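You operate a simulated robot arm through the tools that you are given. There is no shell and no other tool. Be economical: measure what you need, move in short steps, check, and stop when the job is done.

Carry out the task below with a simulated robot arm. There is one attempt and no reset: what you move stays moved.

TASK
Put the 6.00 green spacer from the prep bench top on top of the stub two and the 9.00 green spacer on top of the blue stub four.

It is judged by the outcome, as a careful person would: the job done as asked, and still so three seconds after it is handed in. It fails if anything else is knocked over, pushed out of place, dropped, spilled or broken.

THE ROBOT
A 7-joint arm with a two-finger parallel gripper, fixed in place. Base frame: the origin is at the foot of the arm, x ahead of it, y to its left, z up; the work surface is at about z = 0. Lengths are in m, angles in rad, forces in N, time in s.
With the tool pointing down near the work surface it reaches from about 0.22 to 0.58 m from the base axis. Its first joint turns from -1.152 to 1.152 rad. Payload 2.5 kg.
Tool frame: the origin (TCP) lies between the finger pads and is the grasp point; the fingertips stand 0.023 m ahead of it; z points along the fingers, y is the line along which they close. The gripper opens to 0.094 m. The fingers are 0.038 m wide and 0.01 m thick; the gripper's body (0.054 by 0.096 m) begins 0.039 m behind the TCP.
Orientation is that of the tool frame in the base frame, as a unit quaternion [w, x, y, z]. With the fingers straight down and closing along the base's y, the tool's x points along the base's -x, its y along +y and its z along -z.

THE INTERFACE
- The arm moves only by the tool arm_command. Its argument "series" is a list that holds one entry, the list of rows, each a list of 7 numbers: the shift along the base's x, y, z in m, then the turn, a rotation vector about the base's x, y, z in rad, then the opening, from 0 (shut) to 1 (fully open). In form: [[[x, y, z, rx, ry, rz, hand], ...]]. A call has 1 to 12 rows; each row shifts and turns the commanded pose from where the row before left it. A row lasts 0.2 s, in which the tool goes at most 0.05 m and 0.15 rad; a call with a longer step from one row to the next is refused whole, and so is a gripper value outside its range. A pose out of reach is approached as far as the arm can. The call stops where the force on the tool passes 40 N (or 10 N more than at its start, if that is more) or the arm is blocked; 0.2 s more then pass. The fingers move at their own pace (about 0.108 m/s each) and stop on an object; they squeeze with about 29 N. The grip force told is the motor's: it shows also when the fingers shut on nothing. Time passes only in rows, and 0.2 s behind the last, so rows that do not move let the fingers close. It gives the time, the measured TCP pose, the force on the tool (base axes), the opening and the grip force at its end, in the units of the frame above (readings bear some noise).
- Cameras (640 x 400 px; columns grow to the right, rows downward): "scene" is fixed at [0.0973, -0.3965, 0.5496]; the picture's right is [0.95, -0.32, 0.00], its down [-0.16, -0.48, -0.86] and it looks along [0.27, 0.82, -0.51] (base axes); focal length 338 px, centre (320, 200). "wrist" rides on the gripper at [-0.039, 0, -0.044] in the tool frame; the picture's right is [0.00, -1.00, 0.00], its down [0.97, 0.00, -0.24] and it looks along [0.24, 0.00, 0.97] (tool axes); focal length 218 px, centre (320, 200).
- grab_frame(camera): a new picture of that camera. No time passes.
- probe_pixels(camera, pixels): there is no depth. For up to 12 entries [column, row, z] of the newest picture of that camera ("zoom" is the newest enlarged one), the place [x, y] in the base frame at which the ray of that pixel passes the height z, good to about 0.002 m. No time passes.
- enlarge(camera, box): a new picture of the part [left, top, right, bottom] of that camera's present view, enlarged. No time passes.
- job_done(): hands the job in; it is judged then, once.

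Work in short steps. Measure before you move; look again where a grasp or a placing could have gone wrong, and mend it. You have 60 turns and 30 pictures in all, the two below and enlarged ones among them. Open the gripper and draw the arm clear of the work before you hand the job in, unless the task says otherwise; then end with one line.

The tools are called after "Call:" as a command line: name --argument value ..., lists and objects as JSON in quotes. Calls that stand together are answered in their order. arm_command: Moves the arm, as the interface text tells. Its arguments: {"type":"object","properties":{"series":{"type":"array","items":{"type":"array","items":{"type":"array","items":{"type":"number"}}}}},"required":["series"]} The other tools are called the same way: grab_frame (camera) takes a picture; probe_pixels (camera, pixels) gives the place at which the rays of pixels pass given heights; enlarge (camera, box) takes an enlarged picture of a part of a camera's view; job_done () hands the job in.

At the start:

```text
time: 0.0
tool_pos: [0.2451, 0.3077, 0.2974]
orientation: [-0.001, 0.0, 1.0, -0.001]
wrist_force: [0.4, 0.3, 1.2]
finger_gap: 0.094
grasp_force: 0.3
```

scene: 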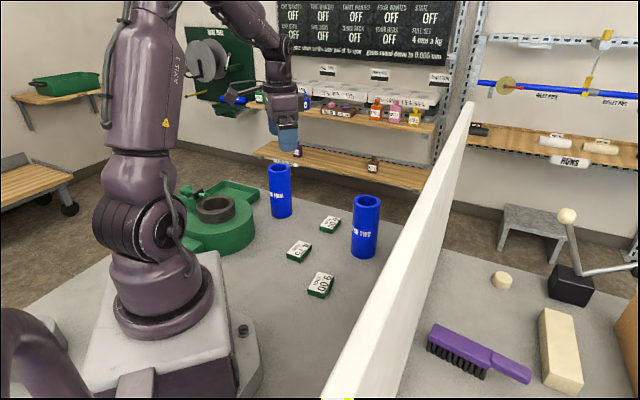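
wrist: 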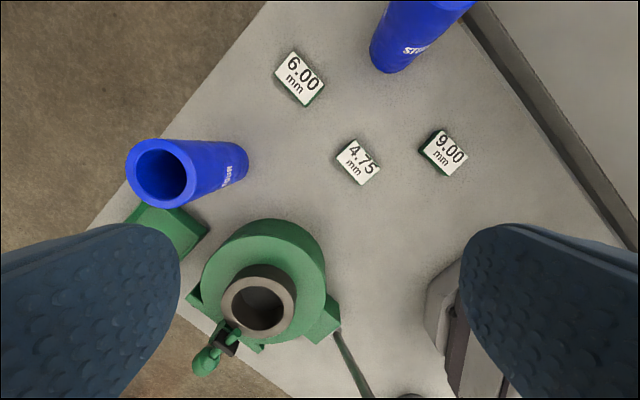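

The pictures show three green spacers and two blue stubs; I enlarge both views to read the labels and measure.

Call:
enlarge --camera "scene" --box '[240, 150, 400, 310]'

Call:
enlarge --camera "wrist" --box '[110, 0, 490, 238]'

Call:
probe_pixels --camera "wrist" --pixels '[[288, 52, 0.015], [325, 80, 0.015], [313, 99, 0.015], [275, 72, 0.015], [438, 129, 0.015], [468, 155, 0.015], [449, 175, 0.015], [420, 147, 0.015], [356, 140, 0.015], [381, 166, 0.015], [162, 178, 0.1], [162, 178, 0.12]]'

Call:
probe_pixels --camera "scene" --pixels '[[281, 169, 0.1], [367, 202, 0.1], [281, 213, 0], [363, 254, 0], [270, 210, 0], [292, 208, 0], [350, 250, 0], [376, 248, 0], [281, 169, 0.12], [367, 202, 0.12]]'

```text
2.50 times, centred on (320, 230) of scene
```

zoom: 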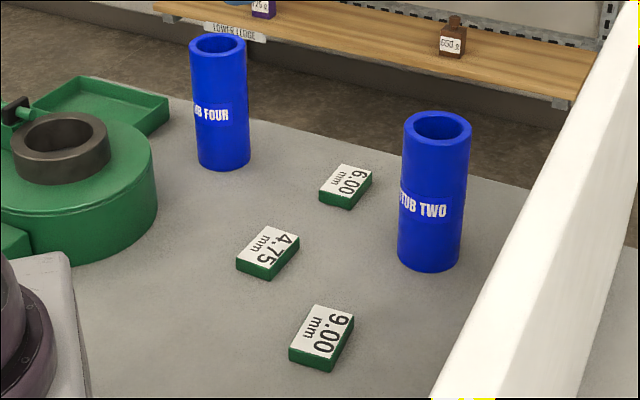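

```text
1.68 times, centred on (300, 119) of wrist
```

zoom: 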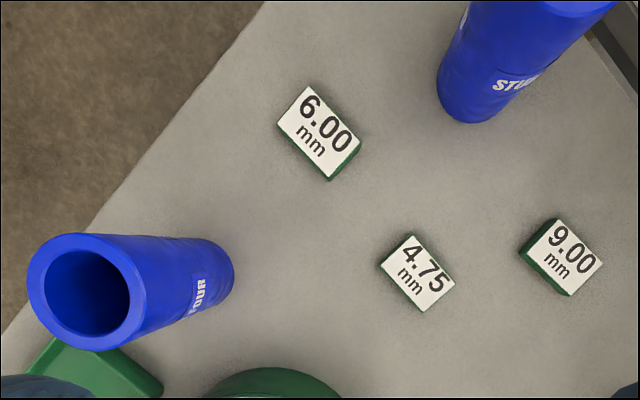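

```text
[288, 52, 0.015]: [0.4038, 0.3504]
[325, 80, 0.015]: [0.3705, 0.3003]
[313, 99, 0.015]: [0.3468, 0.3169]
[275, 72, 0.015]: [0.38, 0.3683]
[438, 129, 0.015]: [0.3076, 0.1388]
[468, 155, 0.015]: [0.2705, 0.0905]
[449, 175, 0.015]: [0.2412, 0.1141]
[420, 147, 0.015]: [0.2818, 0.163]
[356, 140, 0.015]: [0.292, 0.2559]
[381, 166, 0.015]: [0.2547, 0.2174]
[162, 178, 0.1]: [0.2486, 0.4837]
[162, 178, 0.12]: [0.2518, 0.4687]
```

```text
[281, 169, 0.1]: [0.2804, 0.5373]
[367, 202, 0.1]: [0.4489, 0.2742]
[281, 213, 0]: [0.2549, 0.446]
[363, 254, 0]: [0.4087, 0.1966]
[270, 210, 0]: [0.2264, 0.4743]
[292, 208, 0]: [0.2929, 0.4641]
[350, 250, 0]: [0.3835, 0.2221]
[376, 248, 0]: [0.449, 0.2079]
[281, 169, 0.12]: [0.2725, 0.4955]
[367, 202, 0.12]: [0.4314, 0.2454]
```

I'll refine using zoom corners (6.00: 308,87 / 361,147 / 329,180 / 277,120; 9.00: 556,220 / 604,264 / 570,296 / 521,252).

Call:
probe_pixels --camera "zoom" --pixels '[[308, 87, 0.015], [361, 147, 0.015], [329, 180, 0.015], [277, 120, 0.015], [556, 218, 0.015], [604, 264, 0.015], [572, 296, 0.015], [525, 248, 0.015], [84, 292, 0.14], [28, 290, 0.14], [142, 295, 0.14], [480, 122, 0]]'

Call:
arm_command --series '[[[0.04, -0.01, 0.02, 0, 0, 0, 1], [0.03, -0.01, 0.02, 0, 0, 0, 1], [0, 0, 0, 0, 0, 0, 1]]]'

Call:
grab_frame --camera "wrist"

```text
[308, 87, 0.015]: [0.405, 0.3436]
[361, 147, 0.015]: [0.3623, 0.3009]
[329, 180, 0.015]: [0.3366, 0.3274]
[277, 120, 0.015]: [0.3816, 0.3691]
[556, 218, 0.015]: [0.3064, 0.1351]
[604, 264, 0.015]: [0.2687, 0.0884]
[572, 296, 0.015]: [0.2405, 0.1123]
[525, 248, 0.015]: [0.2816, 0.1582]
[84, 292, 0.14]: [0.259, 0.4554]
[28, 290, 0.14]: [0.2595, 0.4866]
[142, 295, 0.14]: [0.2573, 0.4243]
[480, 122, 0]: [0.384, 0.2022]
```

```text
time: 0.8
tool_pos: [0.3158, 0.2867, 0.3396]
orientation: [0.0, 0.0, 1.0, 0.001]
wrist_force: [-0.2, 0.0, -0.3]
finger_gap: 0.0941
grasp_force: 0.1
```

```text
25 pictures are left
```

wrist: 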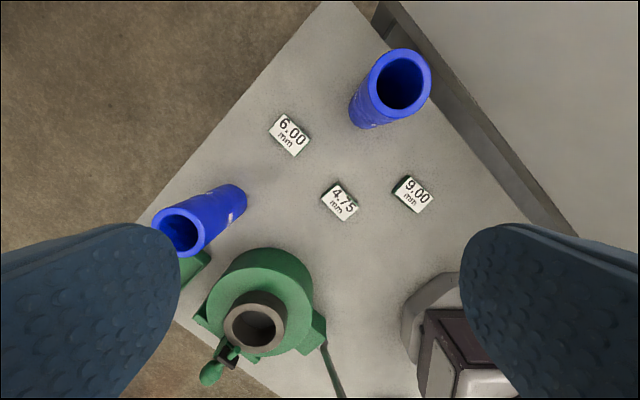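

Both stub tops are visible: two around (400,82), four around (180,231). I enlarge to measure the rims.

Call:
enlarge --camera "wrist" --box '[250, 30, 450, 230]'

Call:
probe_pixels --camera "wrist" --pixels '[[180, 232, 0.1], [180, 232, 0.12], [180, 232, 0.14], [238, 190, 0], [246, 200, 0], [219, 189, 0], [365, 125, 0], [350, 110, 0]]'

```text
2.00 times, centred on (350, 130) of wrist
```

zoom: 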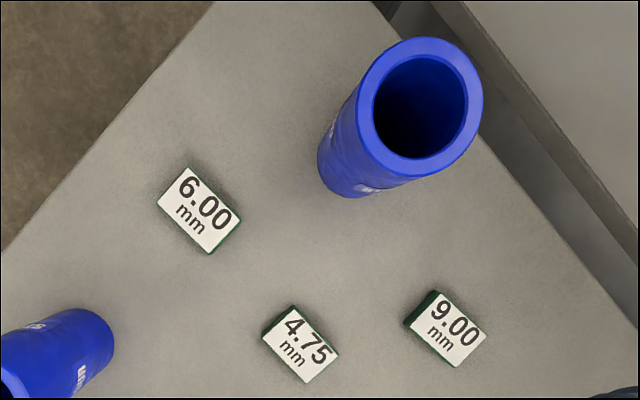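

```text
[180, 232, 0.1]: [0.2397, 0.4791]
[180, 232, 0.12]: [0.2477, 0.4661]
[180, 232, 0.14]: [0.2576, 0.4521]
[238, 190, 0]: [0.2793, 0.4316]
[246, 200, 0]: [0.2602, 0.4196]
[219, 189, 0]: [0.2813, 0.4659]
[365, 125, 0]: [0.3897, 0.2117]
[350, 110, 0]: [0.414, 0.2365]
```

Call:
probe_pixels --camera "zoom" --pixels '[[420, 107, 0.14], [356, 107, 0.14], [484, 107, 0.14], [189, 167, 0.012], [242, 222, 0.012], [210, 254, 0.012], [157, 200, 0.012], [437, 291, 0.012], [487, 334, 0.012], [456, 367, 0.012], [404, 323, 0.012], [350, 198, 0]]'

Call:
enlarge --camera "scene" --box '[300, 180, 400, 310]'

```text
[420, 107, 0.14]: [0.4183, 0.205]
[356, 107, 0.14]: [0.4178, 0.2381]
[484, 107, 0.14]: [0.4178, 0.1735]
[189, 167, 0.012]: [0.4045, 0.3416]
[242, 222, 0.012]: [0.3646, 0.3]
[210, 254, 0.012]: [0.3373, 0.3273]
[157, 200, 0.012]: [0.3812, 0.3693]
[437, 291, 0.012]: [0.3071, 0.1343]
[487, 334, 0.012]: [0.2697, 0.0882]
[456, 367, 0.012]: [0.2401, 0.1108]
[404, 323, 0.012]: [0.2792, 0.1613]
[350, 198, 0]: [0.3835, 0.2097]
```

```text
3.08 times, centred on (350, 245) of scene
```

zoom: 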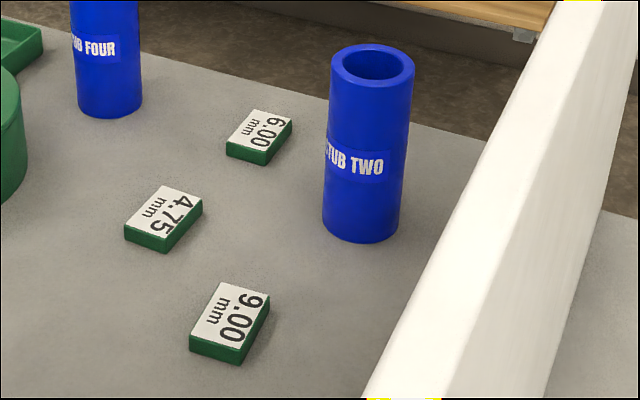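

Call:
probe_pixels --camera "zoom" --pixels '[[218, 282, 0.015], [270, 294, 0.015], [240, 350, 0.015], [190, 335, 0.015], [189, 351, 0], [239, 367, 0], [270, 310, 0], [372, 66, 0.14], [372, 64, 0.13], [362, 243, 0], [265, 166, 0], [227, 156, 0]]'

```text
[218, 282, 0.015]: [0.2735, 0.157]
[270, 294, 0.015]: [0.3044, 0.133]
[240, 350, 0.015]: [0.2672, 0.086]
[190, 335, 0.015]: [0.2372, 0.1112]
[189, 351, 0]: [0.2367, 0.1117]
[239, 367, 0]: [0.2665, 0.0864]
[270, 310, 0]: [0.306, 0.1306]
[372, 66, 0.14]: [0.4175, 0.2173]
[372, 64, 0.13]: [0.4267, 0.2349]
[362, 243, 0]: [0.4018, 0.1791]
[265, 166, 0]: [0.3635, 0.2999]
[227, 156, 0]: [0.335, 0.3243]
```

Spacers are about 0.059 x 0.038 x 0.015; 6.00 centre about (0.371,0.335), long axis 45°. Stubs: two (0.414,0.207), four (0.258,0.452), tops ~0.14. I move above the 6.00, turning the tool 0.785 rad.

Call:
arm_command --series '[[[0.00925, 0.008, -0.02, 0, 0, 0.131, 0.8], [0.00925, 0.008, -0.02, 0, 0, 0.131, 0.8], [0.00925, 0.008, -0.02, 0, 0, 0.131, 0.8], [0.00925, 0.008, -0.02, 0, 0, 0.131, 0.8], [0.00925, 0.008, -0.02, 0, 0, 0.131, 0.8], [0.00925, 0.008, -0.02, 0, 0, 0.131, 0.8], [0, 0, 0, 0, 0, 0, 0.8]]]'

Call:
grab_frame --camera "wrist"

```text
time: 2.4
tool_pos: [0.3705, 0.3366, 0.2185]
orientation: [0.0, -0.384, 0.923, 0.0]
wrist_force: [-0.7, 0.2, -0.3]
finger_gap: 0.0753
grasp_force: 0.0
```

```text
22 pictures are left
```

wrist: 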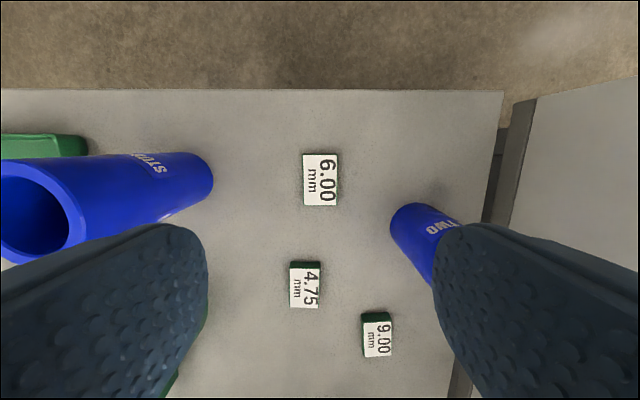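

Aligned; check the 6.00's centre (corners 302,154 / 338,154 / 338,206 / 303,206).

Call:
probe_pixels --camera "wrist" --pixels '[[302, 154, 0.015], [338, 154, 0.015], [338, 206, 0.015], [303, 206, 0.015], [320, 180, 0.015], [213, 180, 0], [390, 222, 0]]'

```text
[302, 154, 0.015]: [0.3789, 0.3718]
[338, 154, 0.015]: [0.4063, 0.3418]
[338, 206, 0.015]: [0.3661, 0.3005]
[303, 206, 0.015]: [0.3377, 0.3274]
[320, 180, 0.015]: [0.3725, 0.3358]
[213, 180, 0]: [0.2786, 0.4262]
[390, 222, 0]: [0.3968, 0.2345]
```

Small correction (+0.0015, -0.001), descend to TCP z 0.027 and close.

Call:
arm_command --series '[[[0.0015, -0.001, -0.045, 0, 0, 0, 0.8], [0, 0, -0.045, 0, 0, 0, 0.8], [0, 0, -0.045, 0, 0, 0, 0.8], [0, 0, -0.035, 0, 0, 0, 0.8], [0, 0, -0.0205, 0, 0, 0, 0.8], [0, 0, 0, 0, 0, 0, 0.8], [0, 0, 0, 0, 0, 0, 0.3], [0, 0, 0, 0, 0, 0, 0.3], [0, 0, 0, 0, 0, 0, 0.3]]]'

```text
time: 4.4
tool_pos: [0.3708, 0.3343, 0.0251]
orientation: [0.0, -0.383, 0.924, 0.0]
wrist_force: [-0.2, -0.5, -1.4]
finger_gap: 0.039
grasp_force: 29.7
```

Gripped (gap 0.039). Lift and move above stub two, holding at TCP z ≈0.235.

Call:
arm_command --series '[[[0, 0, 0.04, 0, 0, 0, 0.3], [0, 0, 0.045, 0, 0, 0, 0.3], [0, 0, 0.045, 0, 0, 0, 0.3], [0, 0, 0.045, 0, 0, 0, 0.3], [0, 0, 0.035, 0, 0, 0, 0.3], [0.009, -0.025, 0, 0, 0, 0, 0.3], [0.009, -0.025, 0, 0, 0, 0, 0.3], [0, 0, 0, 0, 0, 0, 0.3]]]'

Call:
grab_frame --camera "wrist"

Call:
grab_frame --camera "scene"

```text
time: 6.2
tool_pos: [0.3867, 0.284, 0.2385]
orientation: [0.0, -0.383, 0.924, 0.0]
wrist_force: [-0.7, -1.0, -0.2]
finger_gap: 0.0392
grasp_force: 28.7
```

```text
21 pictures are left
```

wrist: 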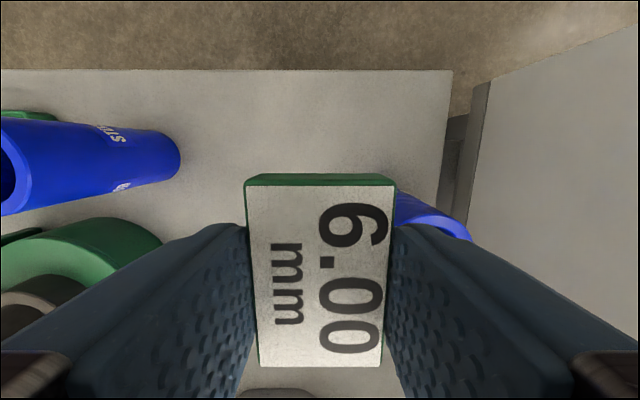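

```text
20 pictures are left
```

scene: 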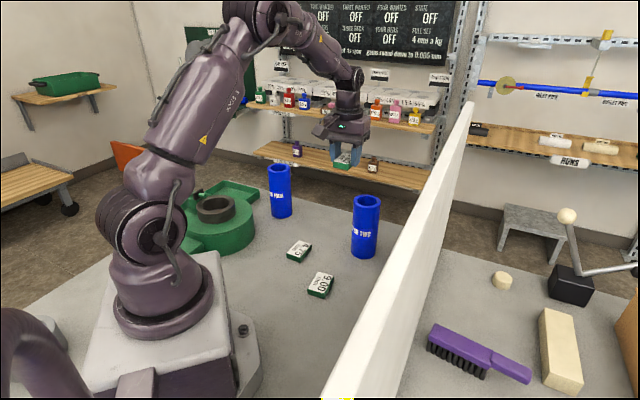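

Call:
probe_pixels --camera "wrist" --pixels '[[247, 185, 0.2285], [396, 185, 0.2285], [384, 366, 0.2285], [257, 366, 0.2285]]'

Call:
enlarge --camera "scene" --box '[320, 140, 400, 270]'

```text
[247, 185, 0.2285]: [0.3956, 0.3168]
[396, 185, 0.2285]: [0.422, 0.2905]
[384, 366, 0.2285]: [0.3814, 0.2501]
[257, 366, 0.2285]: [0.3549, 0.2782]
```

```text
3.08 times, centred on (360, 205) of scene
```

zoom: 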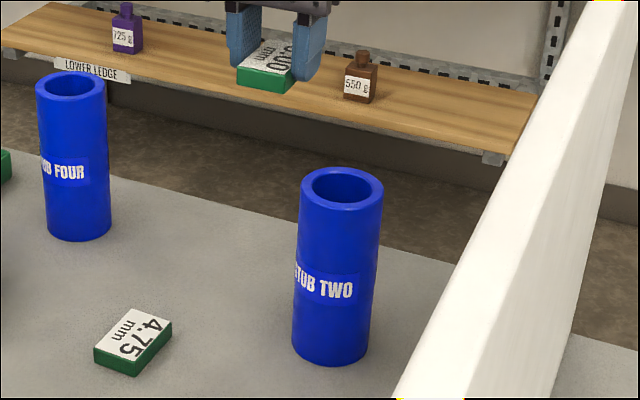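

Call:
probe_pixels --camera "zoom" --pixels '[[341, 189, 0.145], [341, 167, 0.145], [341, 211, 0.145], [299, 189, 0.145], [383, 189, 0.145], [331, 366, 0], [70, 89, 0.145], [36, 89, 0.145], [105, 89, 0.145], [80, 241, 0]]'

```text
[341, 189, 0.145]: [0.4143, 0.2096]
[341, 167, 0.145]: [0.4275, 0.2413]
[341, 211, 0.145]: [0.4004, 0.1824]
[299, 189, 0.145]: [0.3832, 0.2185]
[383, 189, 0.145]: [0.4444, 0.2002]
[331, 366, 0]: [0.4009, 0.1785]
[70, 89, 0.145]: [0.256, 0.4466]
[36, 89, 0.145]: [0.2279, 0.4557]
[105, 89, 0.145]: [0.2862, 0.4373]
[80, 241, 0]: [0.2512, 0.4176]
```

Stub two centre ≈ (0.415,0.2075), top ≈0.146; spacer sits +0.0018 in x off TCP. Move over and come down to leave ~1.5 cm, then check.

Call:
arm_command --series '[[[0.0088, -0.0255, 0, 0, 0, 0, 0.3], [0.0088, -0.0255, 0, 0, 0, 0, 0.3], [0.0089, -0.0255, 0, 0, 0, 0, 0.3], [0, 0, -0.03, 0, 0, 0, 0.3], [0, 0, -0.02, 0, 0, 0, 0.3], [0, 0, 0, 0, 0, 0, 0.3]]]'

Call:
enlarge --camera "scene" --box '[320, 140, 400, 270]'

Call:
grab_frame --camera "wrist"

```text
time: 7.6
tool_pos: [0.4148, 0.2084, 0.1881]
orientation: [0.0, -0.384, 0.923, 0.001]
wrist_force: [-0.1, -0.2, -0.7]
finger_gap: 0.0388
grasp_force: 29.4
```

```text
3.08 times, centred on (360, 205) of scene
```

zoom: 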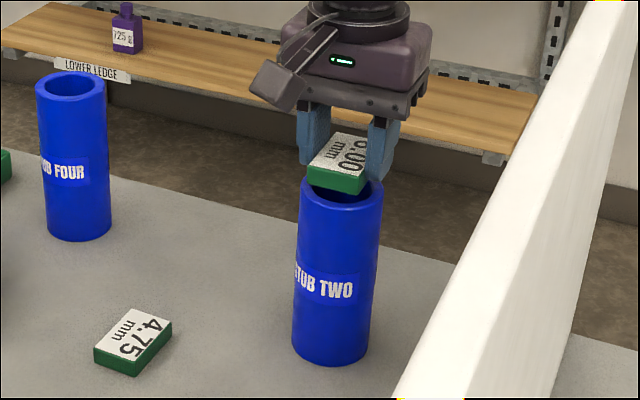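

```text
17 pictures are left
```

wrist: 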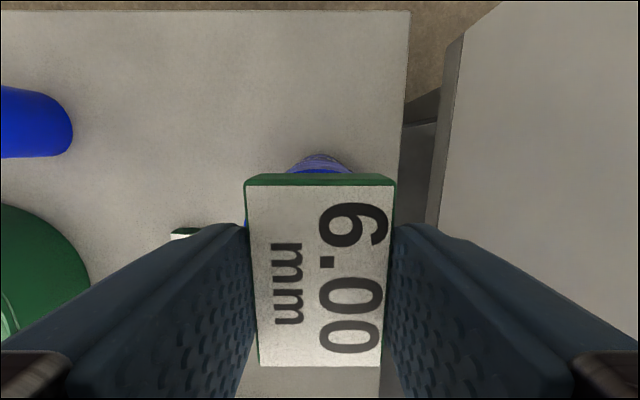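

Call:
probe_pixels --camera "zoom" --pixels '[[308, 184, 0.163], [362, 195, 0.163], [309, 168, 0.178], [365, 178, 0.178], [336, 132, 0.178]]'

```text
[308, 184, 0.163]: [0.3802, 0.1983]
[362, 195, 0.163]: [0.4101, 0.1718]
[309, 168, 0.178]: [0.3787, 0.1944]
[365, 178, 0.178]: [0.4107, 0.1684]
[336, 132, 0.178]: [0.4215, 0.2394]
```

Spacer centre ≈ (0.416,0.206), within 2 mm of the stub axis. Lower gradually toward contact.

Call:
arm_command --series '[[[-0.001, 0, -0.006, 0, 0, 0, 0.3], [0, 0, -0.006, 0, 0, 0, 0.3], [0, 0, -0.002, 0, 0, 0, 0.3], [0, 0, 0, 0, 0, 0, 0.3]]]'

Call:
enlarge --camera "scene" --box '[340, 175, 400, 225]'

```text
time: 8.6
tool_pos: [0.4143, 0.209, 0.1745]
orientation: [0.001, -0.384, 0.923, -0.001]
wrist_force: [-5.5, -3.1, 23.4]
finger_gap: 0.0388
grasp_force: 28.9
```

```text
8.00 times, centred on (370, 200) of scene
```

zoom: 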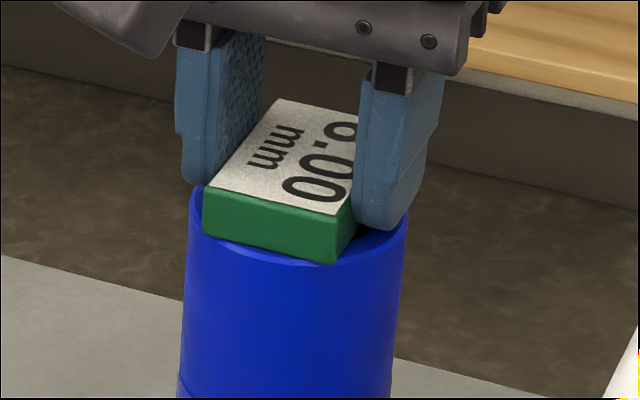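

Contact (23 N up). Check centring from near bottom corners before release.

Call:
probe_pixels --camera "zoom" --pixels '[[203, 235, 0.149], [336, 263, 0.149], [187, 215, 0.149], [408, 215, 0.149], [297, 262, 0.149], [205, 188, 0.164], [338, 214, 0.164], [279, 99, 0.164]]'

```text
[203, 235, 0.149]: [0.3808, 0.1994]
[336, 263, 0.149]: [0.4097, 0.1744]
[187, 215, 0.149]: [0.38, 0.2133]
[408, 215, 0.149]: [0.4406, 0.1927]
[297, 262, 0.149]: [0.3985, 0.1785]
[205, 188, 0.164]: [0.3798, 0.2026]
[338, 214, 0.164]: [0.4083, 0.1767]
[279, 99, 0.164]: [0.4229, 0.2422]
```

Centred within ~3 mm, both ends over the rim. Relieve the load, open, and lift straight up.

Call:
arm_command --series '[[[0, 0, 0.0015, 0, 0, 0, 0.3], [0, 0, 0, 0, 0, 0, 0.45], [0, 0, 0, 0, 0, 0, 0.6], [0, 0, 0, 0, 0, 0, 0.7], [0, 0, 0.02, 0, 0, 0, 0.7], [0, 0, 0.04, 0, 0, 0, 0.7], [0, 0, 0.04, 0, 0, 0, 0.7], [0, 0, 0, 0, 0, 0, 0.7]]]'

Call:
grab_frame --camera "wrist"

Call:
enlarge --camera "scene" --box '[320, 140, 400, 270]'

```text
time: 10.4
tool_pos: [0.4139, 0.2073, 0.2765]
orientation: [0.0, -0.384, 0.924, 0.0]
wrist_force: [0.1, 0.0, 0.2]
finger_gap: 0.0656
grasp_force: 0.1
```

```text
15 pictures are left
```

wrist: 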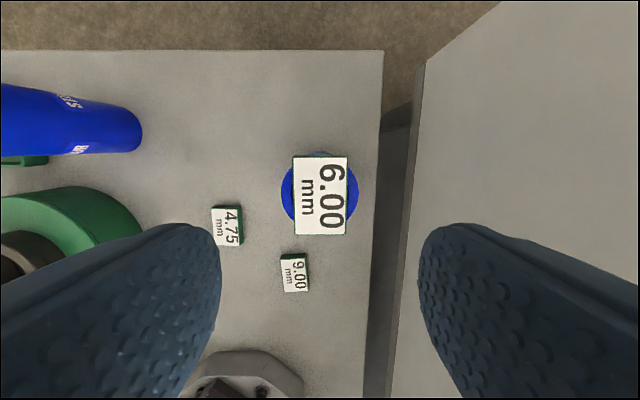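

```text
3.08 times, centred on (360, 205) of scene
```

zoom: 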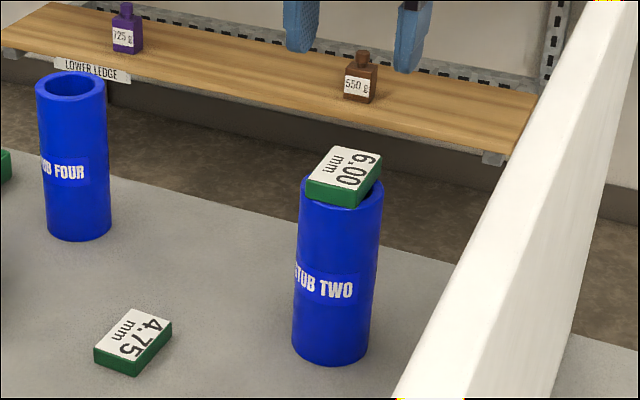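

6.00 sits well on stub two. Now over to the 9.00 at (0.2715,0.122), turning +0.11.

Call:
arm_command --series '[[[-0.0285, -0.017, 0, 0, 0, 0.022, 0.8], [-0.0285, -0.017, 0, 0, 0, 0.022, 0.8], [-0.0285, -0.017, 0, 0, 0, 0.022, 0.8], [-0.0285, -0.017, 0, 0, 0, 0.022, 0.8], [-0.0285, -0.017, 0, 0, 0, 0.022, 0.8], [0, 0, -0.04, 0, 0, 0, 0.8], [0, 0, -0.03, 0, 0, 0, 0.8], [0, 0, 0, 0, 0, 0, 0.8]]]'

Call:
grab_frame --camera "wrist"

```text
time: 12.2
tool_pos: [0.2724, 0.1226, 0.2045]
orientation: [0.0, -0.434, 0.901, 0.001]
wrist_force: [0.3, -0.7, 1.1]
finger_gap: 0.0752
grasp_force: 0.2
```

```text
13 pictures are left
```

wrist: 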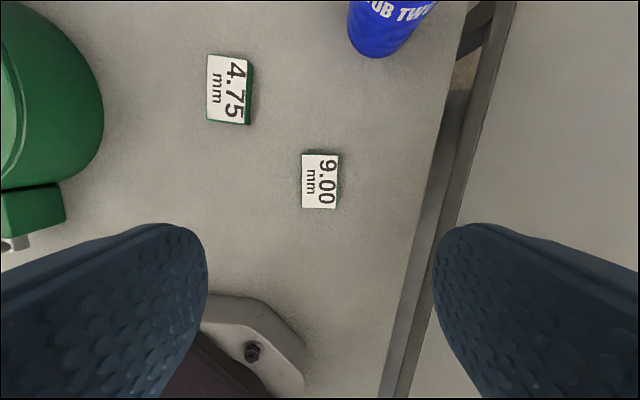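

Aligned; measure the 9.00's corners.

Call:
probe_pixels --camera "wrist" --pixels '[[302, 154, 0.015], [338, 155, 0.015], [336, 209, 0.015], [303, 208, 0.015]]'

```text
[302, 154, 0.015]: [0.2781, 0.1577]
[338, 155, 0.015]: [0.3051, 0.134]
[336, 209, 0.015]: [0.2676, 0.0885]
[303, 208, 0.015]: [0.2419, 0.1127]
```

Descend and grip.

Call:
arm_command --series '[[[0.001, 0.0005, -0.045, 0, 0, 0, 0.8], [0, 0, -0.045, 0, 0, 0, 0.8], [0, 0, -0.045, 0, 0, 0, 0.8], [0, 0, -0.028, 0, 0, 0, 0.8], [0, 0, -0.015, 0, 0, 0, 0.8], [0, 0, 0, 0, 0, 0, 0.8], [0, 0, 0, 0, 0, 0, 0.3], [0, 0, 0, 0, 0, 0, 0.3], [0, 0, 0, 0, 0, 0, 0.3]]]'

```text
time: 14.2
tool_pos: [0.2721, 0.1229, 0.0266]
orientation: [0.0, -0.433, 0.901, 0.0]
wrist_force: [-1.1, -1.0, -1.2]
finger_gap: 0.039
grasp_force: 29.0
```

Gripped. Lift to z≈0.24 and carry toward stub four.

Call:
arm_command --series '[[[0, 0, 0.04, 0, 0, 0, 0.3], [0, 0, 0.045, 0, 0, 0, 0.3], [0, 0, 0.045, 0, 0, 0, 0.3], [0, 0, 0.045, 0, 0, 0, 0.3], [0, 0, 0.04, 0, 0, 0, 0.3], [0, 0.03, 0, 0, 0, 0, 0.3], [0, 0.04, 0, 0, 0, 0, 0.3], [0, 0.04, 0, 0, 0, 0, 0.3], [0, 0.04, 0, 0, 0, 0, 0.3], [0, 0.03, 0, 0, 0, 0, 0.3], [0, 0, 0, 0, 0, 0, 0.3]]]'

Call:
grab_frame --camera "wrist"

```text
time: 16.6
tool_pos: [0.2709, 0.3051, 0.2428]
orientation: [0.0, -0.433, 0.901, 0.0]
wrist_force: [0.4, -0.6, -1.4]
finger_gap: 0.0389
grasp_force: 29.0
```

```text
12 pictures are left
```

wrist: 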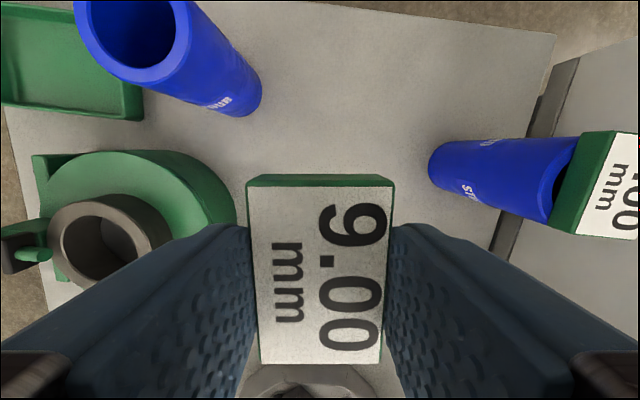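

Call:
probe_pixels --camera "wrist" --pixels '[[248, 185, 0.231], [394, 185, 0.231], [382, 364, 0.231], [258, 364, 0.231], [75, 12, 0.148], [194, 18, 0.148], [140, 83, 0.148], [262, 90, 0], [240, 116, 0]]'

```text
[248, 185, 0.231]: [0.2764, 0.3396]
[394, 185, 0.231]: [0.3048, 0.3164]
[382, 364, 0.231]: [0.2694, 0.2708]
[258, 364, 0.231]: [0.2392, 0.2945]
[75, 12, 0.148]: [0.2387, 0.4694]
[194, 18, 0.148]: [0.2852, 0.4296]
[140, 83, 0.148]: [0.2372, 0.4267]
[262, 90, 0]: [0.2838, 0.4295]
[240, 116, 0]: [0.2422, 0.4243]
```

Stub four ≈ (0.2585,0.4495). Move over it and come down to just above.

Call:
arm_command --series '[[[-0.0035, 0.0361, 0, 0, 0, 0, 0.3], [-0.0035, 0.0361, 0, 0, 0, 0, 0.3], [-0.0035, 0.036, 0, 0, 0, 0, 0.3], [-0.0034, 0.036, 0, 0, 0, 0, 0.3], [0, 0, -0.03, 0, 0, 0, 0.3], [0, 0, -0.02, 0, 0, 0, 0.3], [0, 0, 0, 0, 0, 0, 0.3]]]'

Call:
enlarge --camera "scene" --box '[252, 145, 312, 195]'

Call:
grab_frame --camera "wrist"

```text
time: 18.2
tool_pos: [0.259, 0.4468, 0.1911]
orientation: [0.0, -0.433, 0.901, 0.0]
wrist_force: [-0.8, -0.1, -0.4]
finger_gap: 0.0389
grasp_force: 29.2
```

```text
8.00 times, centred on (282, 170) of scene
```

zoom: 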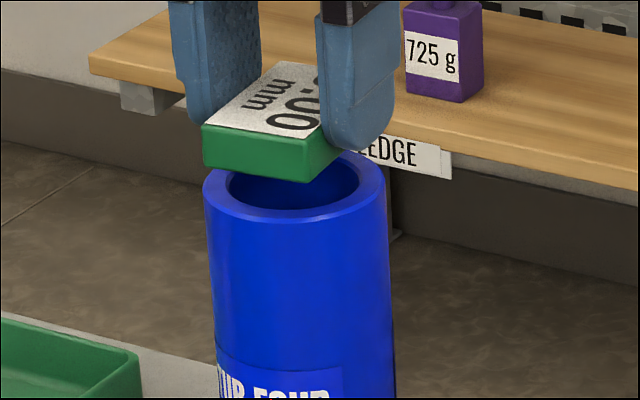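

```text
10 pictures are left
```

wrist: 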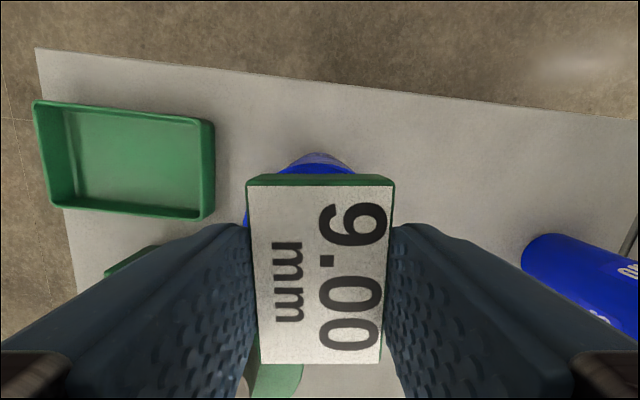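

Call:
probe_pixels --camera "zoom" --pixels '[[204, 166, 0.1645], [309, 182, 0.1645], [203, 125, 0.1795], [310, 138, 0.1795], [203, 186, 0.149], [386, 186, 0.149], [298, 222, 0.149]]'

```text
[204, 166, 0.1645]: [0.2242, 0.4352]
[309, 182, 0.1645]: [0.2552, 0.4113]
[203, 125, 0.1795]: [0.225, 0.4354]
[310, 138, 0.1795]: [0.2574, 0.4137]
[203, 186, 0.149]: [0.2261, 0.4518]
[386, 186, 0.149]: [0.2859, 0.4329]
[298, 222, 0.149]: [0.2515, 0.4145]
```

Spacer centre ≈ (0.2595,0.447) versus stub (0.2585,0.448). Nudge and lower to contact.

Call:
arm_command --series '[[[-0.001, 0.001, -0.006, 0, 0, 0, 0.3], [0, 0, -0.006, 0, 0, 0, 0.3], [0, 0, -0.003, 0, 0, 0, 0.3], [0, 0, 0, 0, 0, 0, 0.3]]]'

Call:
enlarge --camera "scene" --box '[252, 145, 312, 195]'

```text
time: 19.2
tool_pos: [0.2586, 0.4486, 0.178]
orientation: [0.0, -0.434, 0.901, 0.0]
wrist_force: [0.0, 0.0, 0.4]
finger_gap: 0.0391
grasp_force: 29.0
```

```text
8.00 times, centred on (282, 170) of scene
```

zoom: 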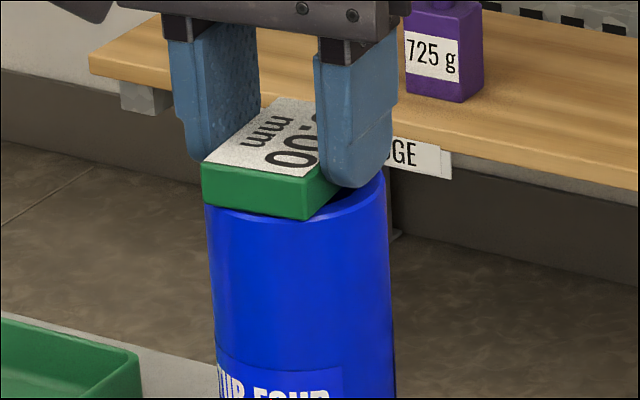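

No contact yet, a couple of mm left; step down in small steps.

Call:
arm_command --series '[[[0, 0, -0.0015, 0, 0, 0, 0.3], [0, 0, -0.001, 0, 0, 0, 0.3], [0, 0, 0, 0, 0, 0, 0.3]]]'

```text
time: 20.0
tool_pos: [0.2575, 0.4493, 0.177]
orientation: [0.001, -0.433, 0.901, 0.0]
wrist_force: [-4.1, -6.0, 25.5]
finger_gap: 0.0391
grasp_force: 28.8
```

Contact at 25 N. Relieve, open, and lift.

Call:
arm_command --series '[[[0, 0, 0.0015, 0, 0, 0, 0.3], [0, 0, 0, 0, 0, 0, 0.45], [0, 0, 0, 0, 0, 0, 0.6], [0, 0, 0, 0, 0, 0, 0.7], [0, 0, 0.02, 0, 0, 0, 0.7], [0, 0, 0.04, 0, 0, 0, 0.7], [0, 0, 0.04, 0, 0, 0, 0.7], [0, 0, 0.04, 0, 0, 0, 0.7], [0, 0, 0, 0, 0, 0, 0.7]]]'

Call:
grab_frame --camera "wrist"

Call:
enlarge --camera "scene" --box '[240, 140, 400, 310]'

```text
time: 22.0
tool_pos: [0.2597, 0.4482, 0.3171]
orientation: [0.0, -0.434, 0.901, 0.0]
wrist_force: [-0.1, -0.7, -0.2]
finger_gap: 0.0657
grasp_force: 0.1
```

```text
8 pictures are left
```

wrist: 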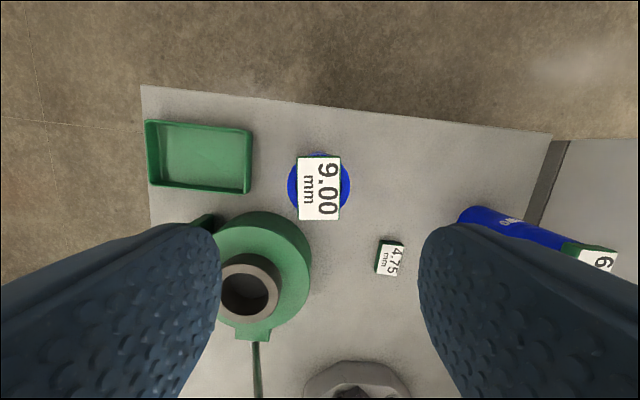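

```text
2.35 times, centred on (320, 225) of scene
```

zoom: 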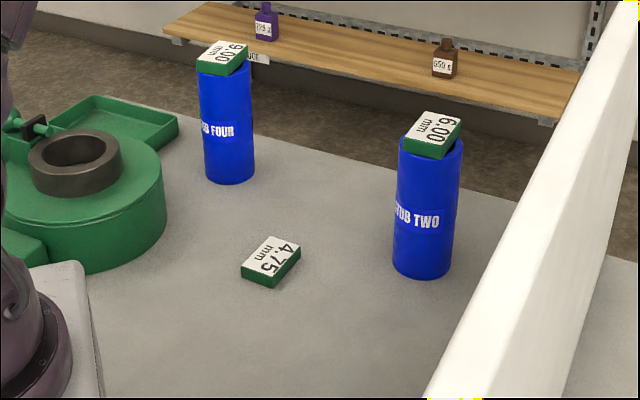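

Both spacers sit flat on their stubs and nothing else has moved; the arm is clear at z 0.317. I draw it back a little and hand in.

Call:
arm_command --series '[[[0, -0.04, 0.01, 0, 0, 0, 1], [0, -0.04, 0, 0, 0, 0, 1], [0, -0.04, 0, 0, 0, 0, 1], [0, 0, 0, 0, 0, 0, 1]]]'

Call:
job_done

```text
time: 23.0
tool_pos: [0.2585, 0.3279, 0.3268]
orientation: [0.0, -0.434, 0.901, 0.001]
wrist_force: [-0.5, -0.4, -0.1]
finger_gap: 0.094
grasp_force: 0.1
```

```text
The job is handed in.
```

The 6.00 green spacer is on top of stub two and the 9.00 green spacer is on top of stub four; the last pictures, taken before I drew the arm back and handed in, showed both sitting flat and nothing else moved.
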